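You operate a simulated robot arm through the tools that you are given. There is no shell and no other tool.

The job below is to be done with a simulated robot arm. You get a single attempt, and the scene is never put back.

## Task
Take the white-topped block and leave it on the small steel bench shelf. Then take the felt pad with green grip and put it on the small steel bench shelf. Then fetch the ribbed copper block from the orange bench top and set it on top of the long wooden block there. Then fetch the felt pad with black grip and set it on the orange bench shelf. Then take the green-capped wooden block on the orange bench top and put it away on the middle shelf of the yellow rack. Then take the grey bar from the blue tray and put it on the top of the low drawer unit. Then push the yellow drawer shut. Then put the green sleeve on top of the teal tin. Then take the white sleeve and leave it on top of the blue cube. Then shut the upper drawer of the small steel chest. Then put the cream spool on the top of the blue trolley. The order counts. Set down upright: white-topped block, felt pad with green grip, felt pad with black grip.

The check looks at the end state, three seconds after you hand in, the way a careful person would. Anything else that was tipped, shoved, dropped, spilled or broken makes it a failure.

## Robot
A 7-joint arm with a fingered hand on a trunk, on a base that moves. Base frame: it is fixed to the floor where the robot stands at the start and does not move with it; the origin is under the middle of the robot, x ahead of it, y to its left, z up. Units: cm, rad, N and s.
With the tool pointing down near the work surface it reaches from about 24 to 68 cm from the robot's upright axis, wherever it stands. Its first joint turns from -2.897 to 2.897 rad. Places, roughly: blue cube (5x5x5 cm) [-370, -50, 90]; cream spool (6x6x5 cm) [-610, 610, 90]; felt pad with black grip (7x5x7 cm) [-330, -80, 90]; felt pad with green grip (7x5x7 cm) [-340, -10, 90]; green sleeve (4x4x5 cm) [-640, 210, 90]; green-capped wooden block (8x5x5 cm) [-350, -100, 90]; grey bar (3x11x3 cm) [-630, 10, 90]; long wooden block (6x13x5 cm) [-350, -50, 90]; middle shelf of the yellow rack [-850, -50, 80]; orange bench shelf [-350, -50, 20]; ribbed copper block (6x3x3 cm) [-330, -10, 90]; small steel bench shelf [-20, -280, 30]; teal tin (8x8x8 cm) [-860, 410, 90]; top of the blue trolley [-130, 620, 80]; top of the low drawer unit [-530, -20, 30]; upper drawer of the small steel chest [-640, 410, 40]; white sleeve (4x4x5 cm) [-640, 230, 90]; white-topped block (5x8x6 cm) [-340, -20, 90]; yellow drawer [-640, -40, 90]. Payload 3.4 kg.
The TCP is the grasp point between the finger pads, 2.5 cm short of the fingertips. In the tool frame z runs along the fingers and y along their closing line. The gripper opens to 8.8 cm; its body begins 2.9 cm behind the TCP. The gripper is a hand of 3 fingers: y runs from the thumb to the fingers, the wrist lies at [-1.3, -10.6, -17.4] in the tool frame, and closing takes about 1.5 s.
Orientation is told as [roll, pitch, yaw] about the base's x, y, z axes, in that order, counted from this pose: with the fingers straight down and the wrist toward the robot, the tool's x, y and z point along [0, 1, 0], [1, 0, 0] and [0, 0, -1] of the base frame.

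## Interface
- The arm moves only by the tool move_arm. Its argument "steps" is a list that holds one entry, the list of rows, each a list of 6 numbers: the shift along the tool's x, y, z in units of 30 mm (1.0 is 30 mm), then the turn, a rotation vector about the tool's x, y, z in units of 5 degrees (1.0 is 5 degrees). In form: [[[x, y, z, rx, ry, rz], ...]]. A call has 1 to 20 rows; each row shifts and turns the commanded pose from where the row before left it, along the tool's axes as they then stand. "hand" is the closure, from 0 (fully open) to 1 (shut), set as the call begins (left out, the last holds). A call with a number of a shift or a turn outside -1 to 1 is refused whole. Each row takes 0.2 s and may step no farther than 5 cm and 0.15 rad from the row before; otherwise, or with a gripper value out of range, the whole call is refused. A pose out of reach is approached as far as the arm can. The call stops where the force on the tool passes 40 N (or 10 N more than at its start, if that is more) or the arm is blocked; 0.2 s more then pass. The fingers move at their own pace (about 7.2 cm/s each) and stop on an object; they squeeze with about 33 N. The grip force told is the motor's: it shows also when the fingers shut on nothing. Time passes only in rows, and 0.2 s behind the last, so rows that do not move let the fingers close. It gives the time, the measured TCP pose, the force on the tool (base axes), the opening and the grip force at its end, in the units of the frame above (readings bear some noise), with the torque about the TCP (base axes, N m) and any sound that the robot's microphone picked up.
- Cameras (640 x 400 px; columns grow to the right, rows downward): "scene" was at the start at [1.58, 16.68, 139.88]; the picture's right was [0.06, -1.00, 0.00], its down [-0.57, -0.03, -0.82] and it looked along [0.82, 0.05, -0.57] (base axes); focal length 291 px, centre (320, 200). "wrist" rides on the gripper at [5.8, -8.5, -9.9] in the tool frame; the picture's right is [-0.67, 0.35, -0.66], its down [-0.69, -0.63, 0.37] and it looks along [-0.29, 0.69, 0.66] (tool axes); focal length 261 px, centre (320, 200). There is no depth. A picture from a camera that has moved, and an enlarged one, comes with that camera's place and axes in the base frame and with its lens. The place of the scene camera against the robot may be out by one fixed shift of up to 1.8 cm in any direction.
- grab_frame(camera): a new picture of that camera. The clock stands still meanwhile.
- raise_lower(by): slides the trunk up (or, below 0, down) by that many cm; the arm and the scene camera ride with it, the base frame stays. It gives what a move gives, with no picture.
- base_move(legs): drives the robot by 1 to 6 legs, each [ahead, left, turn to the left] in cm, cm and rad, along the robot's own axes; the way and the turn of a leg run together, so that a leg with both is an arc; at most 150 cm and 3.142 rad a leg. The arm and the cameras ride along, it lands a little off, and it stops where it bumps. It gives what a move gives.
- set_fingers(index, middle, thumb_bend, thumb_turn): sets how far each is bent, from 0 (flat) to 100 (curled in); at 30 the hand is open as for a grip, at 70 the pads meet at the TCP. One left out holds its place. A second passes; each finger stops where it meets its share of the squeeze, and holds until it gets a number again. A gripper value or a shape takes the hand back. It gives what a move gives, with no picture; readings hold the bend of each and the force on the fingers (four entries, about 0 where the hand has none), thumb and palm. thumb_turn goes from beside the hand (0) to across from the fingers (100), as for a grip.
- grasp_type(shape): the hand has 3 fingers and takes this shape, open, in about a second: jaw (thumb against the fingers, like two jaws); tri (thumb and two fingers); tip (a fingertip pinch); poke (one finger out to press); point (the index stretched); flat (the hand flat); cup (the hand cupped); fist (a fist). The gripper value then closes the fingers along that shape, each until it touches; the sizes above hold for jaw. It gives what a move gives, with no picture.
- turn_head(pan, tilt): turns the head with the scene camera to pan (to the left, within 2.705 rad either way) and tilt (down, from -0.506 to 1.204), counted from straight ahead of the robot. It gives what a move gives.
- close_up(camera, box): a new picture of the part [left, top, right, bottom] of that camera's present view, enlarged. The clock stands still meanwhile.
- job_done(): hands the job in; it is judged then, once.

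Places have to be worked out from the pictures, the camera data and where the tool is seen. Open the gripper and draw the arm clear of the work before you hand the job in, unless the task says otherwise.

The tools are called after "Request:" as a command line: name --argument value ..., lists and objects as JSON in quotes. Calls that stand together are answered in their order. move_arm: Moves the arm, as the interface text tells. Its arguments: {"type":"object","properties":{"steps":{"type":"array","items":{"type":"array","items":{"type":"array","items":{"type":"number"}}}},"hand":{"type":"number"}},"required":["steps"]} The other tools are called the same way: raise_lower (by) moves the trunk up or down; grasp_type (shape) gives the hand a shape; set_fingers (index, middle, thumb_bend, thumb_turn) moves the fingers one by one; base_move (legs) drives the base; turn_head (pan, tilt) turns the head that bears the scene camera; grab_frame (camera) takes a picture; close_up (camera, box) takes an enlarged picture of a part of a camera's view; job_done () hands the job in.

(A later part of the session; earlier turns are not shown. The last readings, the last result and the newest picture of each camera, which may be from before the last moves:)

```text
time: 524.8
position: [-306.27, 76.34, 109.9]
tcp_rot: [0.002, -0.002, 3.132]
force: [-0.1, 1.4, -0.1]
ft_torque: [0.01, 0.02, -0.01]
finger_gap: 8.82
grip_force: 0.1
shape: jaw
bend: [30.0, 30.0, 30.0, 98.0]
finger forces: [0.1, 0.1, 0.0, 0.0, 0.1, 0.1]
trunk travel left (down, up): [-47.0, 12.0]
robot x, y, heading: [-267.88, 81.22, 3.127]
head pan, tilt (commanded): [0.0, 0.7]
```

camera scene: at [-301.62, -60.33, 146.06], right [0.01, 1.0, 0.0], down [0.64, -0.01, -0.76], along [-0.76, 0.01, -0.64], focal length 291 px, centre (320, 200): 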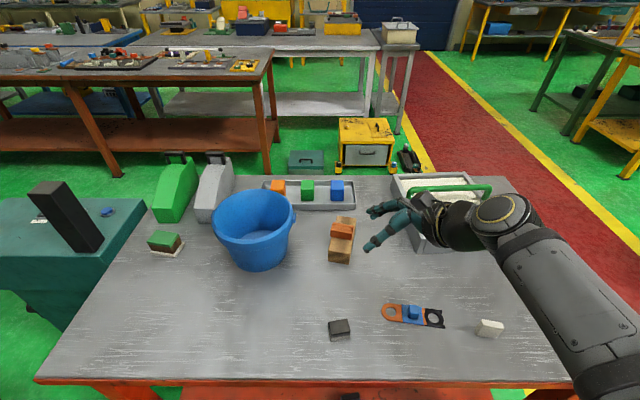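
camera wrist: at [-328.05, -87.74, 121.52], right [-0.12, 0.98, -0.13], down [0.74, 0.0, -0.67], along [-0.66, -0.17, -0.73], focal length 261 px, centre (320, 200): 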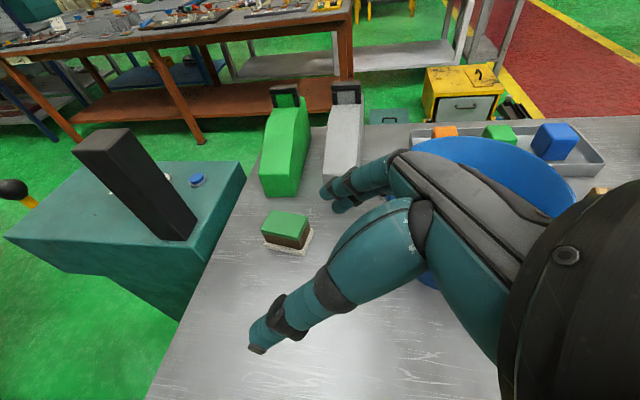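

Back in the aisle. I look ahead toward the far benches and the yellow rack.

Request:
turn_head --pan 0.15 --tilt 0.2

Request:
grab_frame --camera "scene"

Request:
close_up --camera "scene" --box '[200, 120, 360, 220]'

Request:
close_up --camera "scene" --box '[360, 120, 520, 220]'

```text
time: 525.7
position: [-306.25, 76.33, 109.92]
tcp_rot: [-0.001, -0.002, 3.133]
force: [0.1, -0.6, -0.7]
ft_torque: [-0.02, -0.02, 0.0]
finger_gap: 8.79
grip_force: 0.0
shape: jaw
bend: [30.0, 30.0, 30.0, 98.0]
finger forces: [0.0, 0.1, 0.0, 0.1, 0.0, 0.0]
trunk travel left (down, up): [-47.0, 12.0]
robot x, y, heading: [-267.67, 81.73, 3.121]
head pan, tilt (commanded): [0.15, 0.201]
```

```text
taken
camera scene: at [-272.75, 64.66, 150.6], right [-0.13, 0.99, 0.0], down [0.2, 0.03, -0.98], along [-0.97, -0.13, -0.2], focal length 291 px, centre (320, 200)
```

scene: 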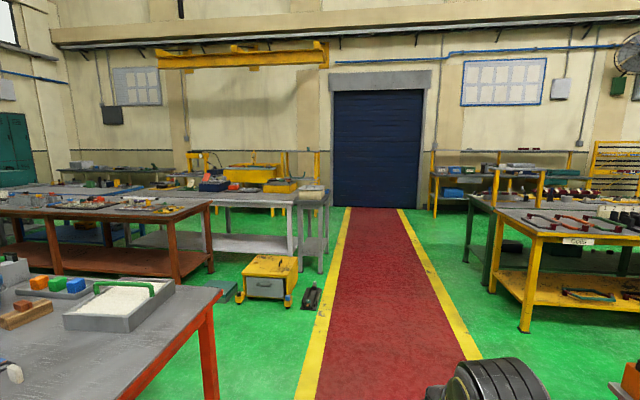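

```text
4.00 times, centred on (280, 170) of scene
camera zoom: at [-272.75, 64.66, 150.6], right [-0.13, 0.99, 0.0], down [0.2, 0.03, -0.98], along [-0.97, -0.13, -0.2], focal length 1165 px, centre (480, 320)
```

zoom: 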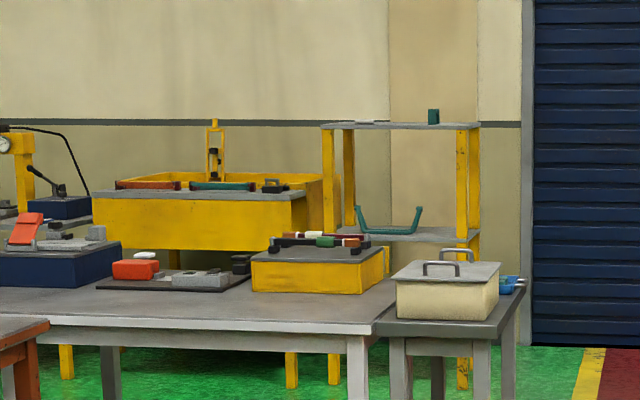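

```text
4.00 times, centred on (440, 170) of scene
camera zoom: at [-272.75, 64.66, 150.6], right [-0.13, 0.99, 0.0], down [0.2, 0.03, -0.98], along [-0.97, -0.13, -0.2], focal length 1165 px, centre (-160, 320)
```

zoom: 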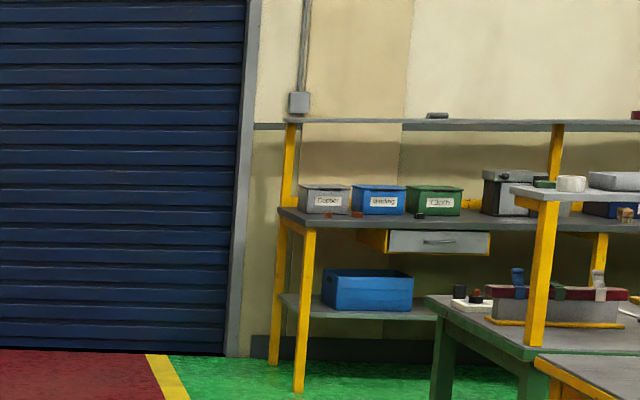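

The yellow rack is visible (posts at y≈-85 and -17, middle shelf z≈77, top shelf z≈129), so there's ample height there. Now I go around behind the orange bench: along the aisle to x≈-411, turn to face +x, then slide south.

Request:
raise_lower --by 12

Request:
base_move --legs '[[0, 0, 0.012], [143, 0, 0], [0, 0, -3.13]]'

Request:
turn_head --pan -0.9 --tilt 0.6

Request:
grab_frame --camera "scene"

```text
time: 527.2
position: [-306.31, 76.3, 122.03]
tcp_rot: [-0.001, -0.002, 3.133]
force: [-0.9, -1.1, -0.3]
ft_torque: [0.0, -0.04, -0.01]
finger_gap: 8.81
grip_force: 0.1
shape: jaw
bend: [30.0, 30.0, 30.0, 98.0]
finger forces: [0.0, 0.1, 0.0, 0.0, 0.0, 0.0]
trunk travel left (down, up): [-59.0, 0.0]
robot x, y, heading: [-267.55, 81.67, 3.124]
head pan, tilt (commanded): [0.15, 0.201]
```

```text
time: 542.0
position: [-372.1, 87.31, 121.83]
tcp_rot: [0.0, -0.001, -0.032]
force: [-0.5, 0.0, 0.4]
ft_torque: [0.0, -0.01, 0.0]
finger_gap: 8.77
grip_force: 0.1
shape: jaw
bend: [30.0, 30.0, 30.0, 98.0]
finger forces: [0.0, 0.0, 0.0, 0.0, 0.0, 0.0]
trunk travel left (down, up): [-59.0, 0.0]
robot x, y, heading: [-410.59, 82.73, -0.04]
head pan, tilt (commanded): [0.15, 0.201]
```

```text
time: 543.3
position: [-372.05, 87.37, 121.95]
tcp_rot: [0.0, -0.003, -0.031]
force: [0.5, 0.7, -0.4]
ft_torque: [-0.01, -0.01, 0.03]
finger_gap: 8.77
grip_force: 0.1
shape: jaw
bend: [30.0, 30.0, 30.0, 98.0]
finger forces: [0.1, 0.1, 0.0, 0.0, 0.0, 0.0]
trunk travel left (down, up): [-59.0, 0.0]
robot x, y, heading: [-410.47, 83.13, -0.04]
head pan, tilt (commanded): [-0.901, 0.6]
```

```text
taken
camera scene: at [-411.85, 92.33, 158.94], right [-0.81, -0.59, 0.0], down [-0.33, 0.46, -0.83], along [0.49, -0.67, -0.56], focal length 291 px, centre (320, 200)
```

scene: 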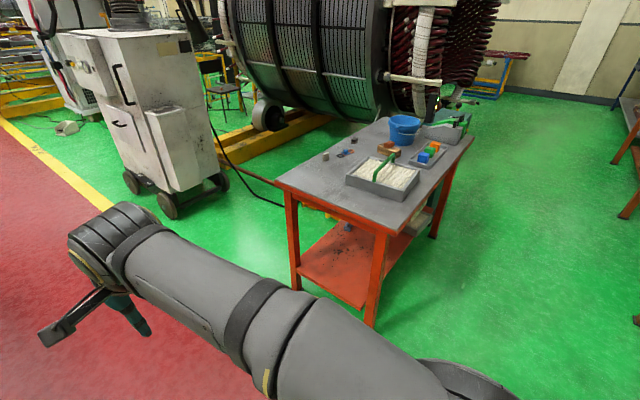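

The floor behind the bench is open. I straighten and slide south 110 cm, then look again.

Request:
base_move --legs '[[0, 0, 0.036], [0, -110, 0]]'

Request:
turn_head --pan -0.7 --tilt 0.6

Request:
grab_frame --camera "scene"

Request:
close_up --camera "scene" --box '[180, 60, 420, 210]'

```text
time: 549.3
position: [-372.89, -21.7, 121.9]
tcp_rot: [0.001, -0.002, 0.004]
force: [0.5, -0.9, -0.7]
ft_torque: [0.01, -0.01, 0.0]
finger_gap: 8.78
grip_force: 0.0
shape: jaw
bend: [30.0, 30.0, 30.0, 98.0]
finger forces: [0.1, 0.0, 0.0, 0.1, 0.0, 0.0]
trunk travel left (down, up): [-59.0, 0.0]
robot x, y, heading: [-410.87, -26.67, -0.006]
head pan, tilt (commanded): [-0.901, 0.6]
```

```text
time: 550.1
position: [-372.92, -21.68, 121.92]
tcp_rot: [0.001, 0.0, 0.002]
force: [-0.1, 0.1, -0.4]
ft_torque: [0.0, 0.0, -0.01]
finger_gap: 8.79
grip_force: 0.0
shape: jaw
bend: [30.0, 30.0, 30.0, 98.0]
finger forces: [0.1, 0.0, 0.1, 0.0, 0.1, 0.0]
trunk travel left (down, up): [-59.0, 0.0]
robot x, y, heading: [-411.15, -27.46, -0.007]
head pan, tilt (commanded): [-0.7, 0.6]
```

```text
taken
camera scene: at [-411.5, -16.83, 158.93], right [-0.65, -0.76, 0.0], down [-0.43, 0.37, -0.83], along [0.63, -0.54, -0.56], focal length 291 px, centre (320, 200)
```

scene: 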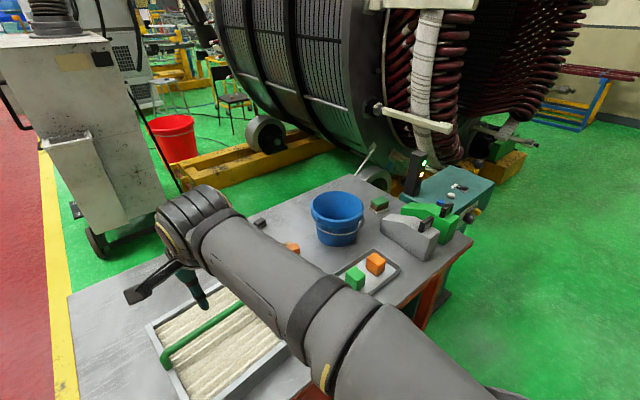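

```text
2.67 times, centred on (300, 135) of scene
camera zoom: at [-411.5, -16.83, 158.93], right [-0.65, -0.76, 0.0], down [-0.43, 0.37, -0.83], along [0.63, -0.54, -0.56], focal length 777 px, centre (373, 373)
```

zoom: 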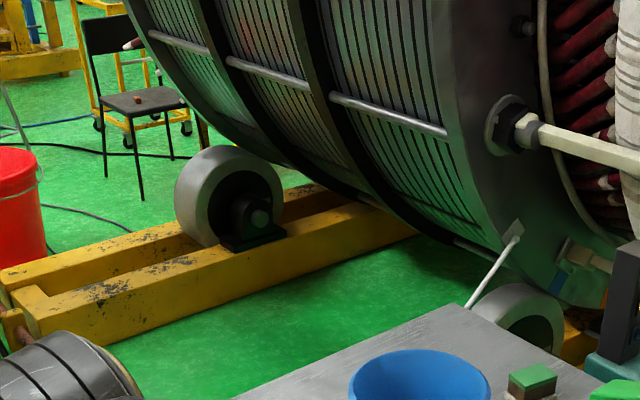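

Free floor continues. I slide another 70 cm south and look at the block and wedges from behind.

Request:
base_move --legs '[[0, -70, 0]]'

Request:
turn_head --pan -0.2 --tilt 0.75

Request:
grab_frame --camera "scene"

Request:
grab_frame --camera "wrist"

```text
time: 553.9
position: [-373.53, -90.91, 121.93]
tcp_rot: [0.0, -0.001, -0.003]
force: [1.4, -0.5, -0.2]
ft_torque: [0.03, 0.0, 0.0]
finger_gap: 8.81
grip_force: 0.0
shape: jaw
bend: [30.0, 30.0, 30.0, 98.0]
finger forces: [0.1, 0.0, 0.0, 0.0, 0.0, 0.0]
trunk travel left (down, up): [-59.0, 0.0]
robot x, y, heading: [-411.83, -96.39, -0.015]
head pan, tilt (commanded): [-0.7, 0.6]
```

```text
time: 554.8
position: [-373.54, -91.13, 121.92]
tcp_rot: [-0.001, -0.001, -0.003]
force: [-0.3, -0.4, 0.0]
ft_torque: [-0.04, 0.01, 0.02]
finger_gap: 8.81
grip_force: 0.0
shape: jaw
bend: [30.0, 30.0, 30.0, 98.0]
finger forces: [0.1, 0.0, 0.0, 0.1, 0.1, 0.0]
trunk travel left (down, up): [-59.0, 0.0]
robot x, y, heading: [-411.97, -96.48, -0.014]
head pan, tilt (commanded): [-0.201, 0.75]
```

```text
taken
camera scene: at [-410.71, -81.96, 157.65], right [-0.21, -0.98, 0.0], down [-0.67, 0.15, -0.73], along [0.71, -0.16, -0.68], focal length 291 px, centre (320, 200)
```

scene: 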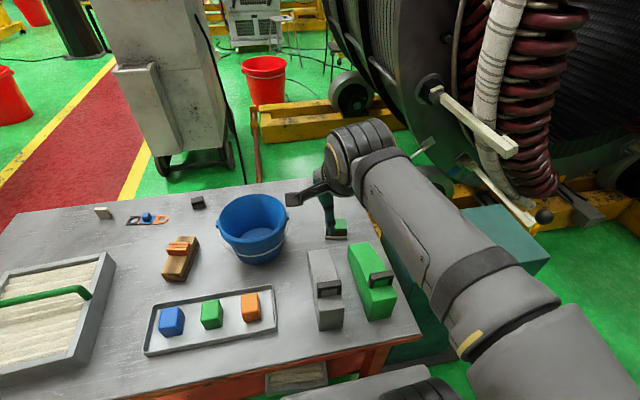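

```text
taken
camera wrist: at [-382.07, -85.24, 131.93], right [0.35, -0.67, 0.66], down [-0.63, -0.68, -0.37], along [0.69, -0.29, -0.66], focal length 261 px, centre (320, 200)
```

wrist: 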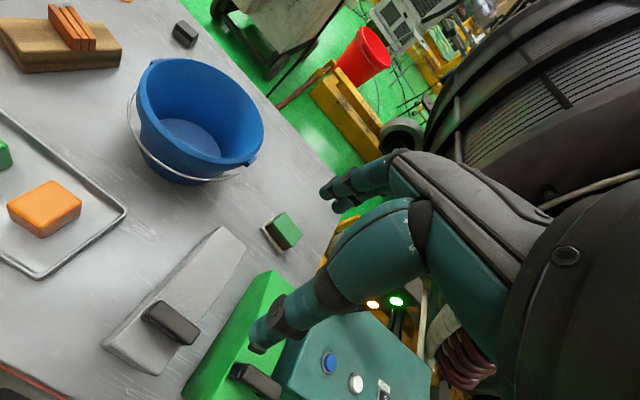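

From here the wedges are only ~95 cm high, so the forearm clears them. I zoom on the block to get its pose.

Request:
close_up --camera "wrist" --box '[220, 180, 380, 280]'

Request:
close_up --camera "scene" --box '[260, 190, 420, 290]'

```text
4.00 times, centred on (300, 230) of wrist
camera zoom: at [-382.07, -85.24, 131.93], right [0.35, -0.67, 0.66], down [-0.63, -0.68, -0.37], along [0.69, -0.29, -0.66], focal length 1043 px, centre (400, 80)
```

zoom: 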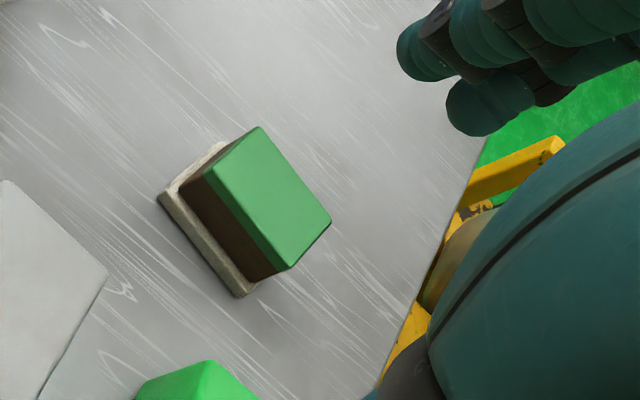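

```text
4.00 times, centred on (340, 240) of scene
camera zoom: at [-410.71, -81.96, 157.65], right [-0.21, -0.98, 0.0], down [-0.67, 0.15, -0.73], along [0.71, -0.16, -0.68], focal length 1165 px, centre (240, 40)
```

zoom: 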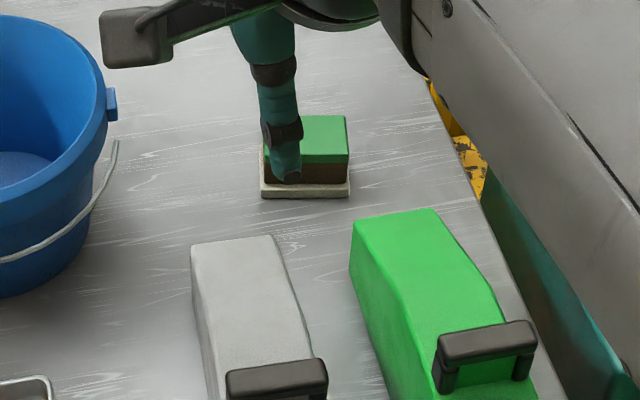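

Cap centre ≈(-351.5,-100.3), short axis at -0.234 rad. I align the hand and move over it, then down to z≈97.

Request:
move_arm --steps '[[[0, 0, 0, 0, 0, 0.9], [0, 0, 0, 0, 0, 0.9], [0, 0, 0, 0, 0, 0.85], [-0.141, 0.86, 0, 0, 0, 0], [-0.141, 0.86, 0, 0, 0, 0], [-0.141, 0.86, 0, 0, 0, 0], [-0.141, 0.86, 0, 0, 0, 0], [-0.141, 0.86, 0, 0, 0, 0], [-0.141, 0.86, 0, 0, 0, 0], [-0.141, 0.86, 0, 0, 0, 0], [-0.141, 0.86, 0, 0, 0, 0], [-0.141, 0.86, 0, 0, 0, 0]]]'

Request:
move_arm --steps '[[[0, 0, 0.83, 0, 0, 0], [0, 0, 0.83, 0, 0, 0], [0, 0, 0.83, 0, 0, 0], [0, 0, 0.83, 0, 0, 0], [0, 0, 0.83, 0, 0, 0], [0, 0, 0.83, 0, 0, 0], [0, 0, 0.83, 0, 0, 0], [0, 0, 0.83, 0, 0, 0], [0, 0, 0.83, 0, 0, 0], [0, 0, 0.83, 0, 0, 0]]]'

Request:
grab_frame --camera "wrist"

Request:
grab_frame --camera "scene"

```text
time: 557.4
position: [-351.78, -100.1, 121.92]
tcp_rot: [0.001, 0.0, -0.233]
force: [-1.1, 1.1, 0.3]
ft_torque: [0.03, 0.01, 0.01]
finger_gap: 8.77
grip_force: 0.0
shape: jaw
bend: [30.0, 30.0, 30.0, 98.0]
finger forces: [0.1, 0.0, 0.1, 0.0, 0.0, 0.0]
trunk travel left (down, up): [-59.0, 0.0]
robot x, y, heading: [-411.72, -96.28, -0.015]
head pan, tilt (commanded): [-0.201, 0.75]
```

```text
time: 559.6
position: [-351.78, -100.07, 97.22]
tcp_rot: [0.002, -0.001, -0.237]
force: [-1.0, 0.5, -0.3]
ft_torque: [0.01, -0.01, -0.01]
finger_gap: 8.79
grip_force: 0.0
shape: jaw
bend: [30.0, 30.0, 30.0, 98.0]
finger forces: [0.0, 0.0, 0.0, 0.1, 0.0, 0.0]
trunk travel left (down, up): [-59.0, 0.0]
robot x, y, heading: [-412.01, -96.27, -0.013]
head pan, tilt (commanded): [-0.201, 0.75]
```

```text
taken
camera wrist: at [-358.68, -92.51, 107.14], right [0.18, -0.73, 0.66], down [-0.77, -0.52, -0.37], along [0.61, -0.44, -0.66], focal length 261 px, centre (320, 200)
```

wrist: 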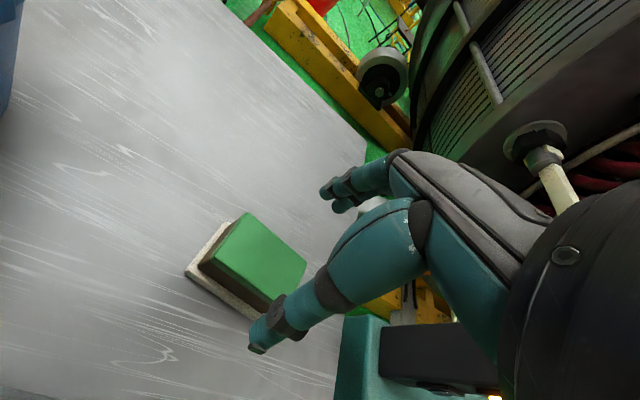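

```text
taken
camera scene: at [-410.68, -81.95, 157.65], right [-0.21, -0.98, 0.0], down [-0.67, 0.14, -0.73], along [0.71, -0.16, -0.68], focal length 291 px, centre (320, 200)
```

scene: 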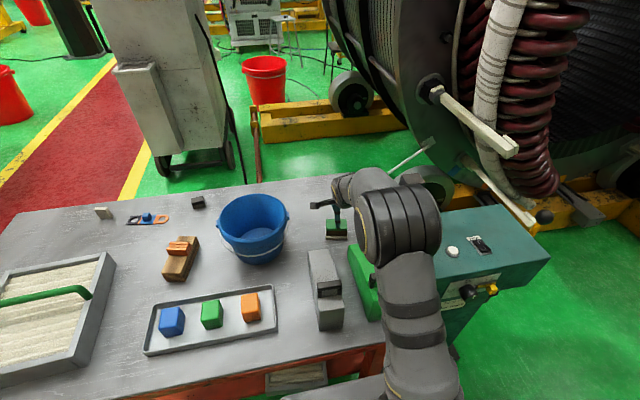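

The elbow rides high (z≈117), well above the wedges. The block is centred under the hand; I descend to z≈89.2 and close.

Request:
move_arm --steps '[[[0, 0, 0.7, 0, 0, 0], [0, 0, 0.7, 0, 0, 0], [0, 0, 0.7, 0, 0, 0], [0, 0, 0.57, 0, 0, 0]]]'

Request:
close_up --camera "wrist" --box '[180, 150, 420, 300]'

Request:
close_up --camera "scene" --box '[260, 150, 460, 275]'

```text
time: 560.6
position: [-351.83, -100.17, 89.05]
tcp_rot: [-0.001, 0.0, -0.234]
force: [-0.1, 1.0, -0.5]
ft_torque: [-0.04, 0.02, 0.0]
finger_gap: 8.79
grip_force: 0.1
shape: jaw
bend: [30.0, 30.0, 30.0, 98.0]
finger forces: [0.1, 0.0, 0.0, 0.0, 0.0, 0.0]
trunk travel left (down, up): [-59.0, 0.0]
robot x, y, heading: [-411.79, -96.71, -0.007]
head pan, tilt (commanded): [-0.201, 0.75]
```

```text
2.67 times, centred on (300, 225) of wrist
camera zoom: at [-358.75, -92.51, 99.02], right [0.18, -0.73, 0.66], down [-0.77, -0.52, -0.37], along [0.61, -0.44, -0.66], focal length 695 px, centre (373, 133)
```

zoom: 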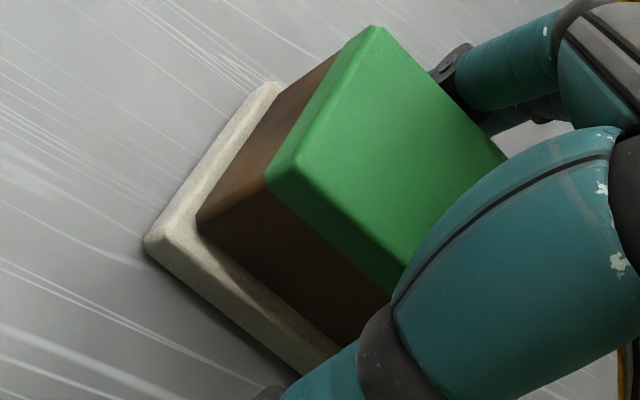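

```text
3.20 times, centred on (360, 212) of scene
camera zoom: at [-410.68, -81.96, 157.65], right [-0.21, -0.98, 0.0], down [-0.67, 0.14, -0.73], along [0.71, -0.16, -0.68], focal length 932 px, centre (192, 160)
```

zoom: 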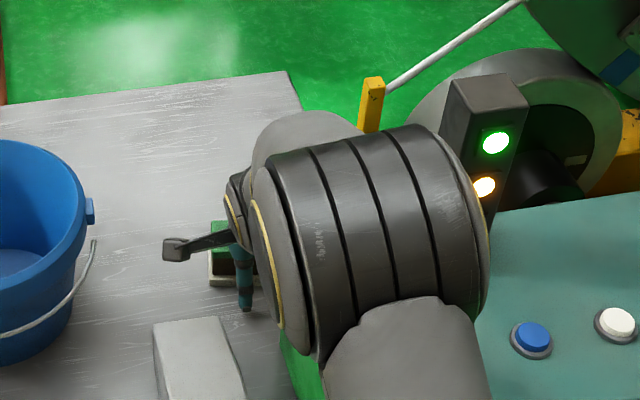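

I close on the block.

Request:
move_arm --steps '[[[0, 0, 0, 0, 0, 0], [0, 0, 0, 0, 0, 0], [0, 0, 0, 0, 0, 0], [0, 0, 0, 0, 0, 0], [0, 0, 0, 0, 0, 0], [0, 0, 0, 0, 0, 0], [0, 0, 0, 0, 0, 0], [0, 0, 0, 0, 0, 0]]]' --hand 1

Request:
close_up --camera "wrist" --box '[180, 150, 420, 300]'

```text
time: 562.4
position: [-351.7, -100.13, 88.98]
tcp_rot: [0.0, -0.003, -0.236]
force: [-0.1, 0.1, -0.2]
ft_torque: [0.02, -0.02, 0.0]
finger_gap: 4.36
grip_force: 32.9
shape: jaw
bend: [74.0, 45.0, 69.0, 100.0]
finger forces: [19.4, 10.7, 0.0, 0.0, 30.0, 0.1]
trunk travel left (down, up): [-59.0, 0.0]
robot x, y, heading: [-411.52, -96.26, -0.011]
head pan, tilt (commanded): [-0.201, 0.75]
```

```text
2.67 times, centred on (300, 225) of wrist
camera zoom: at [-358.75, -92.52, 99.06], right [0.18, -0.73, 0.66], down [-0.77, -0.52, -0.37], along [0.61, -0.44, -0.66], focal length 695 px, centre (373, 133)
```

zoom: 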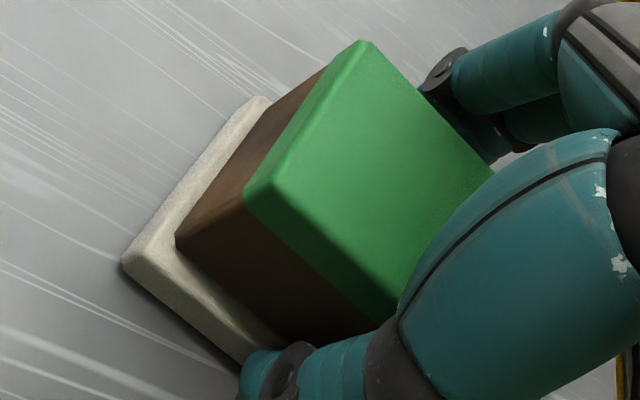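

Gripped (gap 4.4). I lift straight up and check.

Request:
move_arm --steps '[[[0, 0, -0.3, 0, 0, 0], [0, 0, -0.5, 0, 0, 0], [0, 0, -0.8, 0, 0, 0], [0, 0, -1, 0, 0, 0], [0, 0, -1, 0, 0, 0], [0, 0, -1, 0, 0, 0], [0, 0, -1, 0, 0, 0], [0, 0, -1, 0, 0, 0], [0, 0, -1, 0, 0, 0]]]'

Request:
grab_frame --camera "wrist"

Request:
grab_frame --camera "scene"

```text
time: 564.4
position: [-351.87, -100.09, 111.88]
tcp_rot: [0.0, -0.001, -0.235]
force: [0.2, -0.4, -0.5]
ft_torque: [0.02, 0.01, -0.01]
finger_gap: 4.32
grip_force: 33.1
shape: jaw
bend: [74.0, 45.0, 69.0, 100.0]
finger forces: [19.5, 10.7, 0.1, 0.0, 30.0, 0.0]
trunk travel left (down, up): [-59.0, 0.0]
robot x, y, heading: [-412.15, -96.49, -0.014]
head pan, tilt (commanded): [-0.201, 0.75]
```

```text
taken
camera wrist: at [-358.83, -92.56, 121.88], right [0.18, -0.73, 0.66], down [-0.77, -0.52, -0.37], along [0.61, -0.44, -0.66], focal length 261 px, centre (320, 200)
```

wrist: 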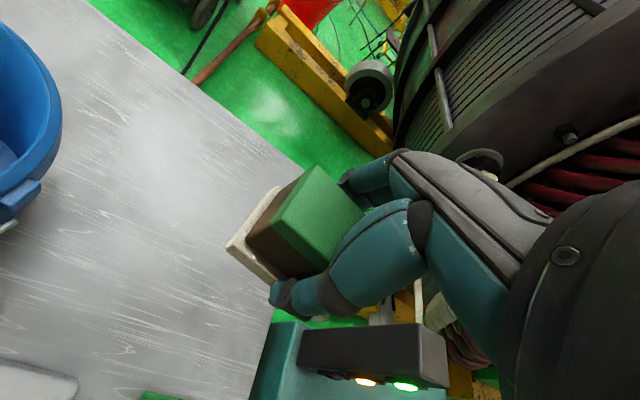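

```text
taken
camera scene: at [-410.72, -81.96, 157.64], right [-0.21, -0.98, 0.0], down [-0.67, 0.14, -0.73], along [0.71, -0.16, -0.68], focal length 291 px, centre (320, 200)
```

scene: 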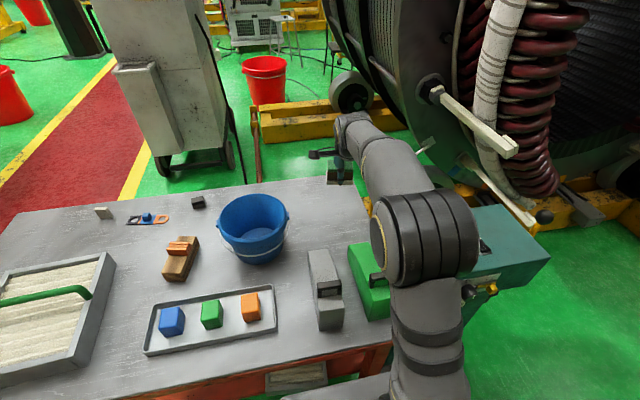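

The block is held level. I draw the arm in, slide back north to the aisle, and turn to face west.

Request:
move_arm --steps '[[[0.141, -0.86, 0, 0, 0, 0], [0.141, -0.86, 0, 0, 0, 0], [0.141, -0.86, 0, 0, 0, 0], [0.141, -0.86, 0, 0, 0, 0], [0.141, -0.86, 0, 0, 0, 0], [0.141, -0.86, 0, 0, 0, 0], [0.141, -0.86, 0, 0, 0, 0], [0.141, -0.86, 0, 0, 0, 0], [0.141, -0.86, 0, 0, 0, 0]]]'

Request:
base_move --legs '[[0, 90, 0], [0, 90, 0], [0, 0, 3.14]]'

Request:
base_move --legs '[[140, 0, 0]]'

Request:
turn_head --pan 0.35 --tilt 0.35

Request:
grab_frame --camera "scene"

```text
time: 566.4
position: [-373.64, -91.02, 111.8]
tcp_rot: [0.0, -0.004, -0.235]
force: [-0.6, 0.5, -0.8]
ft_torque: [-0.06, 0.01, 0.0]
finger_gap: 4.35
grip_force: 32.9
shape: jaw
bend: [74.0, 45.0, 69.0, 100.0]
finger forces: [19.5, 10.5, 0.0, 0.0, 30.2, 0.0]
trunk travel left (down, up): [-59.0, 0.0]
robot x, y, heading: [-411.57, -96.51, -0.012]
head pan, tilt (commanded): [-0.201, 0.75]
```

```text
time: 582.8
position: [-447.58, 78.06, 111.74]
tcp_rot: [0.001, -0.002, 2.894]
force: [-0.1, -0.2, -0.9]
ft_torque: [-0.02, 0.01, -0.01]
finger_gap: 4.28
grip_force: 32.9
shape: jaw
bend: [74.0, 46.0, 69.0, 100.0]
finger forces: [19.3, 10.4, 0.0, 0.1, 29.7, 0.0]
trunk travel left (down, up): [-59.0, 0.0]
robot x, y, heading: [-409.33, 82.76, 3.119]
head pan, tilt (commanded): [-0.201, 0.75]
```

```text
time: 589.7
position: [-587.51, 79.08, 111.84]
tcp_rot: [0.0, -0.004, 2.916]
force: [0.6, 0.6, -1.2]
ft_torque: [0.03, 0.03, 0.0]
finger_gap: 4.27
grip_force: 33.1
shape: jaw
bend: [74.0, 46.0, 69.0, 100.0]
finger forces: [19.4, 10.4, 0.0, 0.1, 29.8, 0.1]
trunk travel left (down, up): [-59.0, 0.0]
robot x, y, heading: [-549.48, 84.89, 3.143]
head pan, tilt (commanded): [-0.201, 0.75]
```

```text
time: 590.7
position: [-587.55, 79.24, 111.76]
tcp_rot: [0.001, 0.0, 2.916]
force: [0.1, 0.0, 0.6]
ft_torque: [-0.02, 0.04, -0.02]
finger_gap: 4.31
grip_force: 33.1
shape: jaw
bend: [74.0, 46.0, 69.0, 100.0]
finger forces: [19.2, 10.4, 0.0, 0.0, 29.7, 0.0]
trunk travel left (down, up): [-59.0, 0.0]
robot x, y, heading: [-549.84, 85.17, 3.135]
head pan, tilt (commanded): [0.351, 0.351]
```

```text
taken
camera scene: at [-553.38, 66.25, 161.2], right [-0.34, 0.94, 0.0], down [0.32, 0.12, -0.94], along [-0.88, -0.32, -0.34], focal length 291 px, centre (320, 200)
```

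scene: 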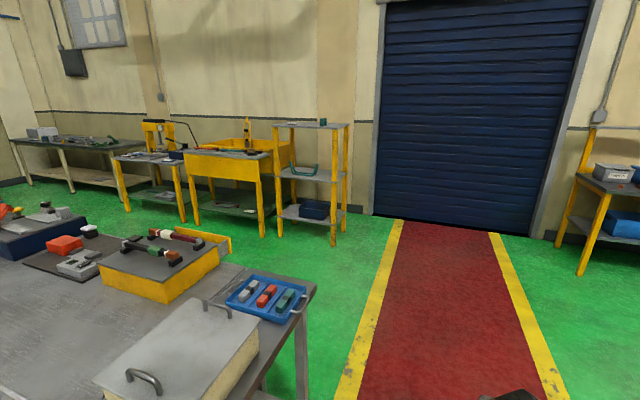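

The yellow rack stands by the wall left of the blue door, with open floor in front (front posts x≈-836, y≈-90..-18). I drive down the aisle and over in front of it.

Request:
base_move --legs '[[150, 0, 0], [55, 0, 0], [0, 118, 0]]'

Request:
turn_head --pan 0.0 --tilt 0.5

Request:
grab_frame --camera "scene"

```text
time: 606.5
position: [-792.1, -38.29, 111.67]
tcp_rot: [0.001, -0.001, 2.919]
force: [-0.3, -0.1, -0.4]
ft_torque: [0.02, 0.0, -0.03]
finger_gap: 4.31
grip_force: 33.3
shape: jaw
bend: [74.0, 46.0, 69.0, 100.0]
finger forces: [19.4, 10.4, 0.1, 0.0, 29.8, 0.0]
trunk travel left (down, up): [-59.0, 0.0]
robot x, y, heading: [-754.2, -32.44, 3.139]
head pan, tilt (commanded): [0.351, 0.351]
```

```text
time: 607.3
position: [-792.06, -38.28, 111.72]
tcp_rot: [0.001, -0.001, 2.921]
force: [0.2, 0.3, -1.0]
ft_torque: [0.0, -0.01, 0.01]
finger_gap: 4.28
grip_force: 33.3
shape: jaw
bend: [74.0, 46.0, 69.0, 100.0]
finger forces: [19.4, 10.4, 0.1, 0.0, 29.7, 0.0]
trunk travel left (down, up): [-59.0, 0.0]
robot x, y, heading: [-753.9, -32.55, 3.143]
head pan, tilt (commanded): [0.0, 0.499]
```

```text
taken
camera scene: at [-758.23, -47.94, 159.84], right [0.0, 1.0, 0.0], down [0.48, 0.0, -0.88], along [-0.88, 0.0, -0.48], focal length 291 px, centre (320, 200)
```

scene: 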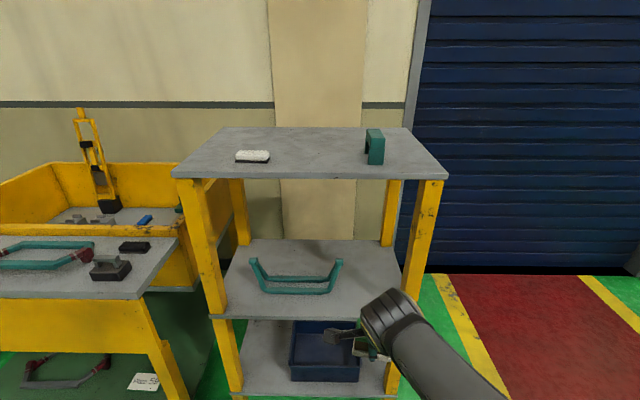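

The middle shelf has a teal handle in its centre-left; the right part (y≈-38..-22) is free. I lower the trunk so the block is ~6 cm above shelf level and strafe 7 cm right.

Request:
raise_lower --by -23

Request:
base_move --legs '[[0, -7.3, 0], [15, 0, 0]]'

Request:
grab_frame --camera "wrist"

Request:
grab_frame --camera "scene"

```text
time: 609.7
position: [-791.93, -38.23, 88.79]
tcp_rot: [0.0, -0.001, 2.917]
force: [-0.4, 0.2, -0.9]
ft_torque: [0.0, 0.01, 0.0]
finger_gap: 4.26
grip_force: 33.0
shape: jaw
bend: [74.0, 46.0, 69.0, 100.0]
finger forces: [19.5, 10.5, 0.0, 0.0, 29.8, 0.0]
trunk travel left (down, up): [-36.0, 23.0]
robot x, y, heading: [-754.14, -32.39, 3.14]
head pan, tilt (commanded): [0.0, 0.499]
```

```text
time: 611.7
position: [-807.14, -31.04, 88.82]
tcp_rot: [0.0, -0.001, 2.92]
force: [0.5, 0.2, -0.3]
ft_torque: [0.02, 0.02, 0.04]
finger_gap: 4.29
grip_force: 32.9
shape: jaw
bend: [74.0, 46.0, 69.0, 100.0]
finger forces: [19.3, 10.4, 0.0, 0.1, 29.8, 0.1]
trunk travel left (down, up): [-36.0, 23.0]
robot x, y, heading: [-769.23, -25.53, 3.144]
head pan, tilt (commanded): [0.0, 0.499]
```

```text
taken
camera wrist: at [-800.14, -38.5, 98.78], right [-0.19, 0.73, 0.66], down [0.76, 0.53, -0.37], along [-0.62, 0.43, -0.66], focal length 261 px, centre (320, 200)
```

wrist: 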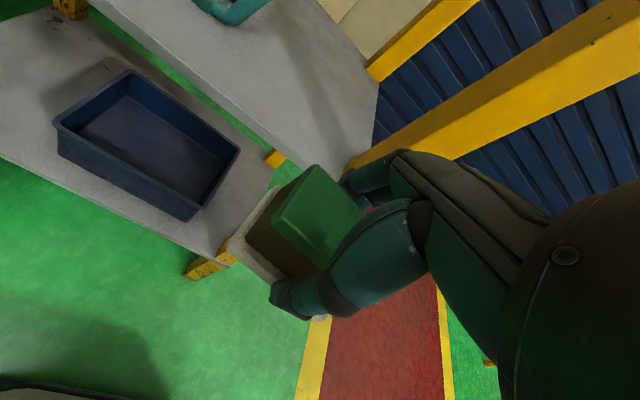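

```text
taken
camera scene: at [-773.3, -40.62, 136.84], right [0.0, 1.0, 0.0], down [0.48, 0.0, -0.88], along [-0.88, 0.0, -0.48], focal length 291 px, centre (320, 200)
```

scene: 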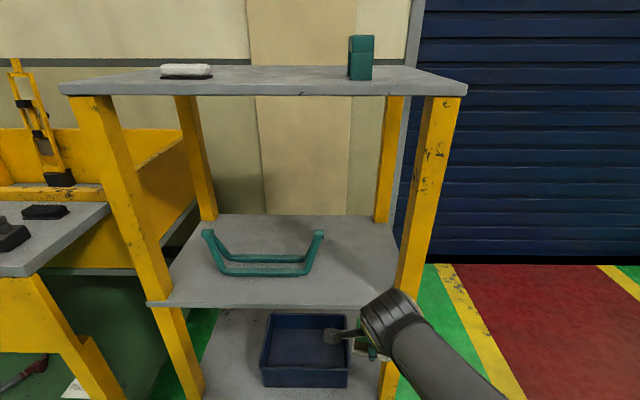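

I zoom the wrist view on the shelf edge to fix its height and position.

Request:
close_up --camera "wrist" --box '[100, 0, 420, 200]'

Request:
close_up --camera "scene" --box '[140, 200, 460, 400]'

```text
2.00 times, centred on (260, 100) of wrist
camera zoom: at [-800.14, -38.5, 98.78], right [-0.19, 0.73, 0.66], down [0.76, 0.53, -0.37], along [-0.62, 0.43, -0.66], focal length 521 px, centre (440, 400)
```

zoom: 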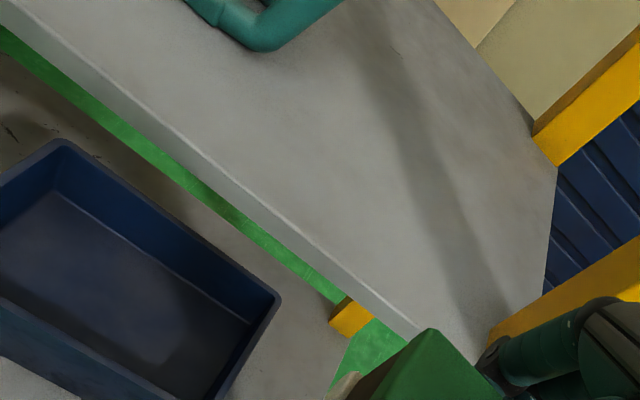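

```text
2.00 times, centred on (300, 300) of scene
camera zoom: at [-773.3, -40.62, 136.84], right [0.0, 1.0, 0.0], down [0.48, 0.0, -0.88], along [-0.88, 0.0, -0.48], focal length 583 px, centre (360, 0)
```

zoom: 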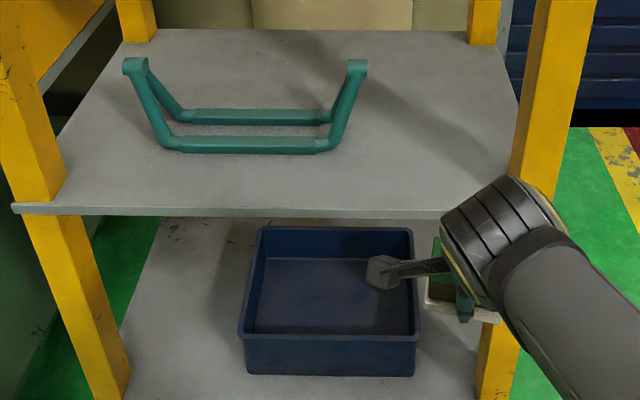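

I take a second wrist view from 12 cm higher to triangulate the shelf height.

Request:
raise_lower --by 12

Request:
close_up --camera "wrist" --box '[100, 0, 420, 200]'

```text
time: 613.2
position: [-807.13, -30.9, 100.72]
tcp_rot: [0.001, -0.002, 2.918]
force: [-0.2, -0.1, -0.4]
ft_torque: [-0.03, 0.0, 0.03]
finger_gap: 4.3
grip_force: 33.0
shape: jaw
bend: [74.0, 46.0, 69.0, 100.0]
finger forces: [19.5, 10.4, 0.1, 0.1, 29.8, 0.0]
trunk travel left (down, up): [-48.0, 11.0]
robot x, y, heading: [-769.18, -25.09, 3.139]
head pan, tilt (commanded): [0.0, 0.499]
```

```text
2.00 times, centred on (260, 100) of wrist
camera zoom: at [-800.15, -38.5, 110.78], right [-0.19, 0.73, 0.66], down [0.76, 0.53, -0.37], along [-0.61, 0.43, -0.66], focal length 521 px, centre (440, 400)
```

zoom: 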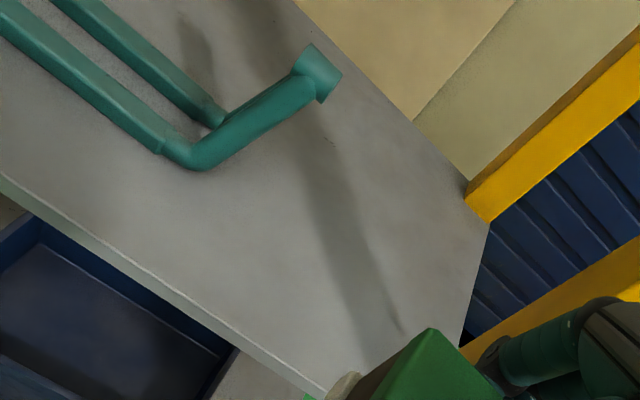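

The middle shelf is at z≈75, front edge x≈-826.5, free right of y≈-41. I lower the trunk to bring the block ~4 cm above shelf height and drive in 26.6 cm.

Request:
raise_lower --by -17.5

Request:
base_move --legs '[[26.6, 0, 0]]'

Request:
grab_frame --camera "wrist"

Request:
grab_frame --camera "scene"

```text
time: 615.2
position: [-807.17, -30.99, 83.28]
tcp_rot: [0.0, -0.001, 2.917]
force: [-0.5, 1.2, -0.2]
ft_torque: [-0.04, -0.02, -0.03]
finger_gap: 4.27
grip_force: 32.5
shape: jaw
bend: [74.0, 46.0, 69.0, 100.0]
finger forces: [19.4, 10.4, 0.0, 0.0, 29.8, 0.0]
trunk travel left (down, up): [-30.5, 28.5]
robot x, y, heading: [-768.72, -25.21, 3.144]
head pan, tilt (commanded): [0.0, 0.499]
```

```text
time: 617.1
position: [-833.77, -31.03, 83.18]
tcp_rot: [0.0, -0.003, 2.919]
force: [0.7, -0.2, -1.6]
ft_torque: [0.02, -0.02, -0.01]
finger_gap: 4.29
grip_force: 33.3
shape: jaw
bend: [74.0, 46.0, 69.0, 100.0]
finger forces: [19.4, 10.4, 0.0, 0.0, 29.8, 0.1]
trunk travel left (down, up): [-30.5, 28.5]
robot x, y, heading: [-795.64, -25.14, -3.139]
head pan, tilt (commanded): [0.0, 0.499]
```

```text
taken
camera wrist: at [-826.82, -38.52, 93.28], right [-0.19, 0.73, 0.66], down [0.76, 0.53, -0.37], along [-0.62, 0.43, -0.66], focal length 261 px, centre (320, 200)
```

wrist: 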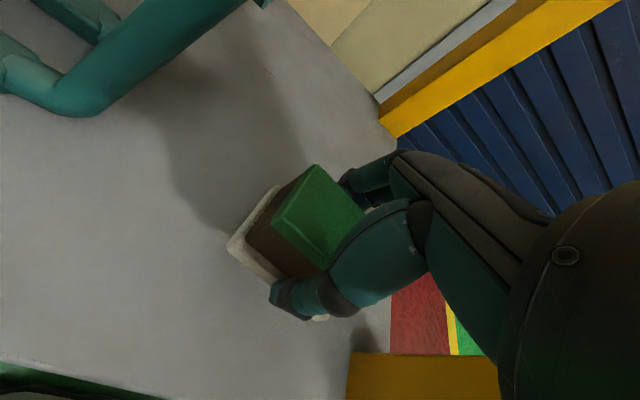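

```text
taken
camera scene: at [-799.97, -40.62, 131.34], right [0.0, 1.0, 0.0], down [0.48, 0.0, -0.88], along [-0.88, 0.0, -0.48], focal length 291 px, centre (320, 200)
```

scene: 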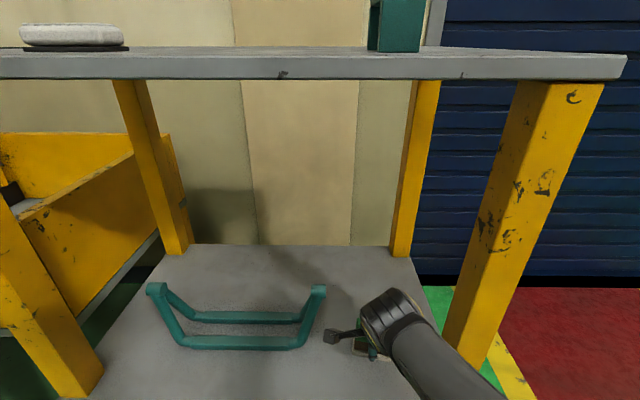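

The block is over the shelf, clear of post and handle. I lower it.

Request:
move_arm --steps '[[[0, 0, 0.5, 0, 0, 0], [0, 0, 0.5, 0, 0, 0], [0, 0, 0.25, 0, 0, 0]]]'

Request:
move_arm --steps '[[[0, 0, 0.08, 0, 0, 0], [0, 0, 0.06, 0, 0, 0]]]'

```text
time: 617.9
position: [-833.84, -31.05, 79.6]
tcp_rot: [0.0, -0.001, 2.921]
force: [0.5, -0.8, -0.3]
ft_torque: [0.01, -0.03, 0.01]
finger_gap: 4.3
grip_force: 33.3
shape: jaw
bend: [74.0, 46.0, 69.0, 100.0]
finger forces: [19.4, 10.4, 0.0, 0.1, 29.8, 0.0]
trunk travel left (down, up): [-30.5, 28.5]
robot x, y, heading: [-795.92, -25.21, -3.141]
head pan, tilt (commanded): [0.0, 0.499]
```

```text
time: 618.5
position: [-833.75, -31.11, 79.14]
tcp_rot: [0.0, 0.001, 2.919]
force: [-0.4, -0.5, -1.2]
ft_torque: [-0.04, -0.02, 0.01]
finger_gap: 4.3
grip_force: 33.0
shape: jaw
bend: [74.0, 46.0, 69.0, 100.0]
finger forces: [19.4, 10.4, 0.0, 0.0, 29.8, 0.0]
trunk travel left (down, up): [-30.5, 28.5]
robot x, y, heading: [-795.78, -25.07, -3.145]
head pan, tilt (commanded): [0.0, 0.499]
```

Request:
move_arm --steps '[[[0, 0, 0.08, 0, 0, 0], [0, 0, 0.08, 0, 0, 0]]]'

Request:
close_up --camera "wrist" --box '[180, 150, 420, 300]'

```text
time: 619.1
position: [-833.81, -31.03, 78.95]
tcp_rot: [0.003, -0.005, 2.92]
force: [1.0, -0.1, 20.2]
ft_torque: [0.01, -0.05, -0.03]
finger_gap: 4.35
grip_force: 32.5
shape: jaw
bend: [74.0, 45.0, 69.0, 100.0]
finger forces: [20.8, 11.8, 0.0, 0.1, 33.4, 0.0]
trunk travel left (down, up): [-30.5, 28.5]
robot x, y, heading: [-795.39, -25.01, -3.141]
head pan, tilt (commanded): [0.0, 0.499]
```

```text
2.67 times, centred on (300, 225) of wrist
camera zoom: at [-826.76, -38.52, 88.81], right [-0.19, 0.73, 0.66], down [0.76, 0.53, -0.37], along [-0.62, 0.43, -0.66], focal length 695 px, centre (373, 133)
```

zoom: 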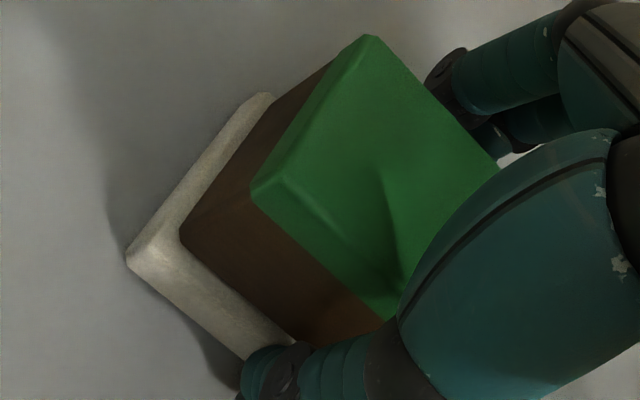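

Contact (20 N). I relieve, open, and rise.

Request:
move_arm --steps '[[[0, 0, -0.04, 0, 0, 0], [0, 0, 0, 0, 0, 0], [0, 0, 0, 0, 0, 0], [0, 0, 0, 0, 0, 0], [0, 0, 0, 0, 0, 0], [0, 0, 0, 0, 0, 0], [0, 0, 0, 0, 0, 0], [0, 0, 0, 0, 0, 0], [0, 0, -0.4, 0, 0, 0], [0, 0, -0.8, 0, 0, 0], [0, 0, -0.8, 0, 0, 0]]]' --hand 0

Request:
grab_frame --camera "wrist"

Request:
base_move --legs '[[-30, 0, 0]]'

Request:
grab_frame --camera "scene"

```text
time: 621.5
position: [-833.7, -31.1, 84.67]
tcp_rot: [0.001, -0.001, 2.919]
force: [0.1, 0.5, -0.7]
ft_torque: [-0.02, -0.02, 0.0]
finger_gap: 8.76
grip_force: 0.0
shape: jaw
bend: [30.0, 30.0, 30.0, 98.0]
finger forces: [0.1, 0.0, 0.1, 0.1, 0.0, 0.0]
trunk travel left (down, up): [-30.5, 28.5]
robot x, y, heading: [-795.44, -25.27, -3.142]
head pan, tilt (commanded): [0.0, 0.499]
```

```text
taken
camera wrist: at [-826.78, -38.52, 94.71], right [-0.19, 0.73, 0.66], down [0.76, 0.53, -0.37], along [-0.62, 0.43, -0.66], focal length 261 px, centre (320, 200)
```

wrist: 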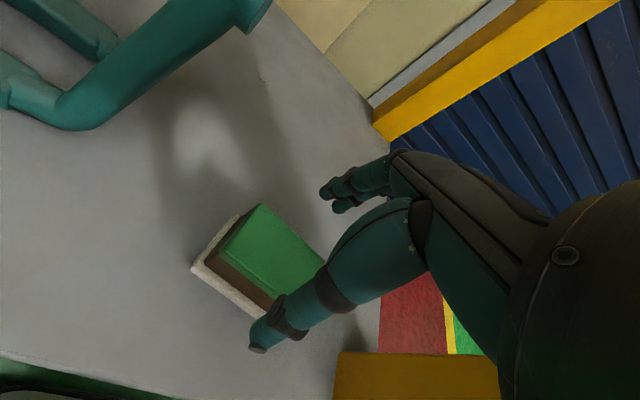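

```text
time: 623.5
position: [-803.67, -30.96, 84.68]
tcp_rot: [0.0, -0.002, 2.919]
force: [0.6, -1.2, 0.4]
ft_torque: [0.0, 0.01, 0.01]
finger_gap: 8.76
grip_force: 0.0
shape: jaw
bend: [30.0, 30.0, 30.0, 98.0]
finger forces: [0.1, 0.1, 0.0, 0.0, 0.0, 0.0]
trunk travel left (down, up): [-30.5, 28.5]
robot x, y, heading: [-765.59, -24.88, -3.14]
head pan, tilt (commanded): [0.0, 0.499]
```

```text
taken
camera scene: at [-769.96, -40.61, 131.34], right [0.0, 1.0, 0.0], down [0.48, 0.0, -0.88], along [-0.88, 0.0, -0.48], focal length 291 px, centre (320, 200)
```

scene: 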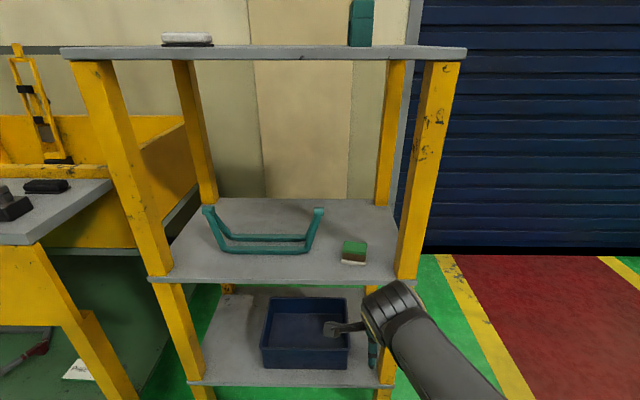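

Task 5 is done: the block stands on the middle shelf. Next is the bench behind me with the blue tray and the yellow drawer; I raise the trunk and turn around to look at it.

Request:
raise_lower --by 22

Request:
base_move --legs '[[0, 0, -3.1]]'

Request:
turn_head --pan 0.0 --tilt 0.4

Request:
grab_frame --camera "scene"

Request:
close_up --camera "scene" --box '[200, 80, 440, 230]'

```text
time: 625.9
position: [-803.72, -31.0, 106.65]
tcp_rot: [0.0, -0.002, 2.92]
force: [0.1, 0.2, -0.5]
ft_torque: [0.01, 0.0, 0.03]
finger_gap: 8.74
grip_force: 0.0
shape: jaw
bend: [30.0, 30.0, 30.0, 98.0]
finger forces: [0.0, 0.0, 0.0, 0.0, 0.0, 0.0]
trunk travel left (down, up): [-52.5, 6.5]
robot x, y, heading: [-765.8, -25.19, -3.144]
head pan, tilt (commanded): [0.0, 0.499]
```

```text
time: 633.5
position: [-727.92, -17.03, 106.78]
tcp_rot: [-0.001, -0.003, -0.165]
force: [0.8, -0.6, 0.1]
ft_torque: [0.01, -0.01, 0.0]
finger_gap: 8.75
grip_force: 0.0
shape: jaw
bend: [30.0, 30.0, 30.0, 98.0]
finger forces: [0.0, 0.0, 0.0, 0.1, 0.0, 0.0]
trunk travel left (down, up): [-52.5, 6.5]
robot x, y, heading: [-765.75, -25.37, 0.059]
head pan, tilt (commanded): [0.0, 0.499]
```

```text
time: 634.2
position: [-727.79, -17.04, 106.59]
tcp_rot: [0.0, -0.001, -0.164]
force: [-0.6, 0.3, 0.3]
ft_torque: [-0.01, -0.02, 0.03]
finger_gap: 8.76
grip_force: 0.2
shape: jaw
bend: [30.0, 30.0, 30.0, 98.0]
finger forces: [0.0, 0.0, 0.0, 0.0, 0.0, 0.0]
trunk travel left (down, up): [-52.5, 6.5]
robot x, y, heading: [-765.52, -25.18, 0.057]
head pan, tilt (commanded): [0.0, 0.4]
```

```text
taken
camera scene: at [-764.52, -8.84, 154.25], right [0.06, -1.0, 0.0], down [-0.39, -0.02, -0.92], along [0.92, 0.05, -0.39], focal length 291 px, centre (320, 200)
```

scene: 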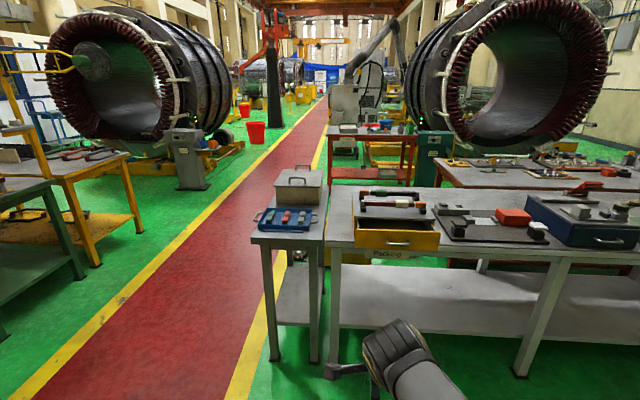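

```text
2.67 times, centred on (320, 155) of scene
camera zoom: at [-764.52, -8.84, 154.25], right [0.06, -1.0, 0.0], down [-0.39, -0.02, -0.92], along [0.92, 0.05, -0.39], focal length 777 px, centre (320, 320)
```

zoom: 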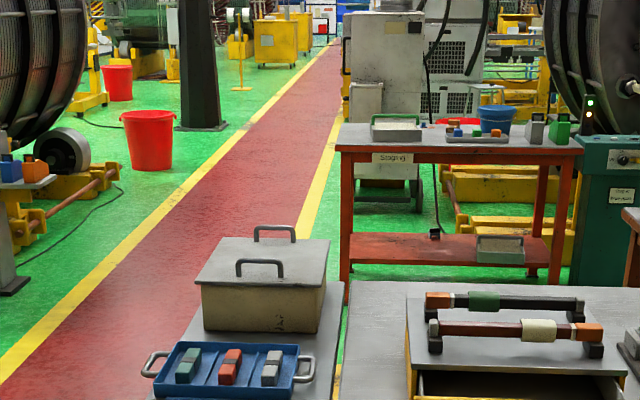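

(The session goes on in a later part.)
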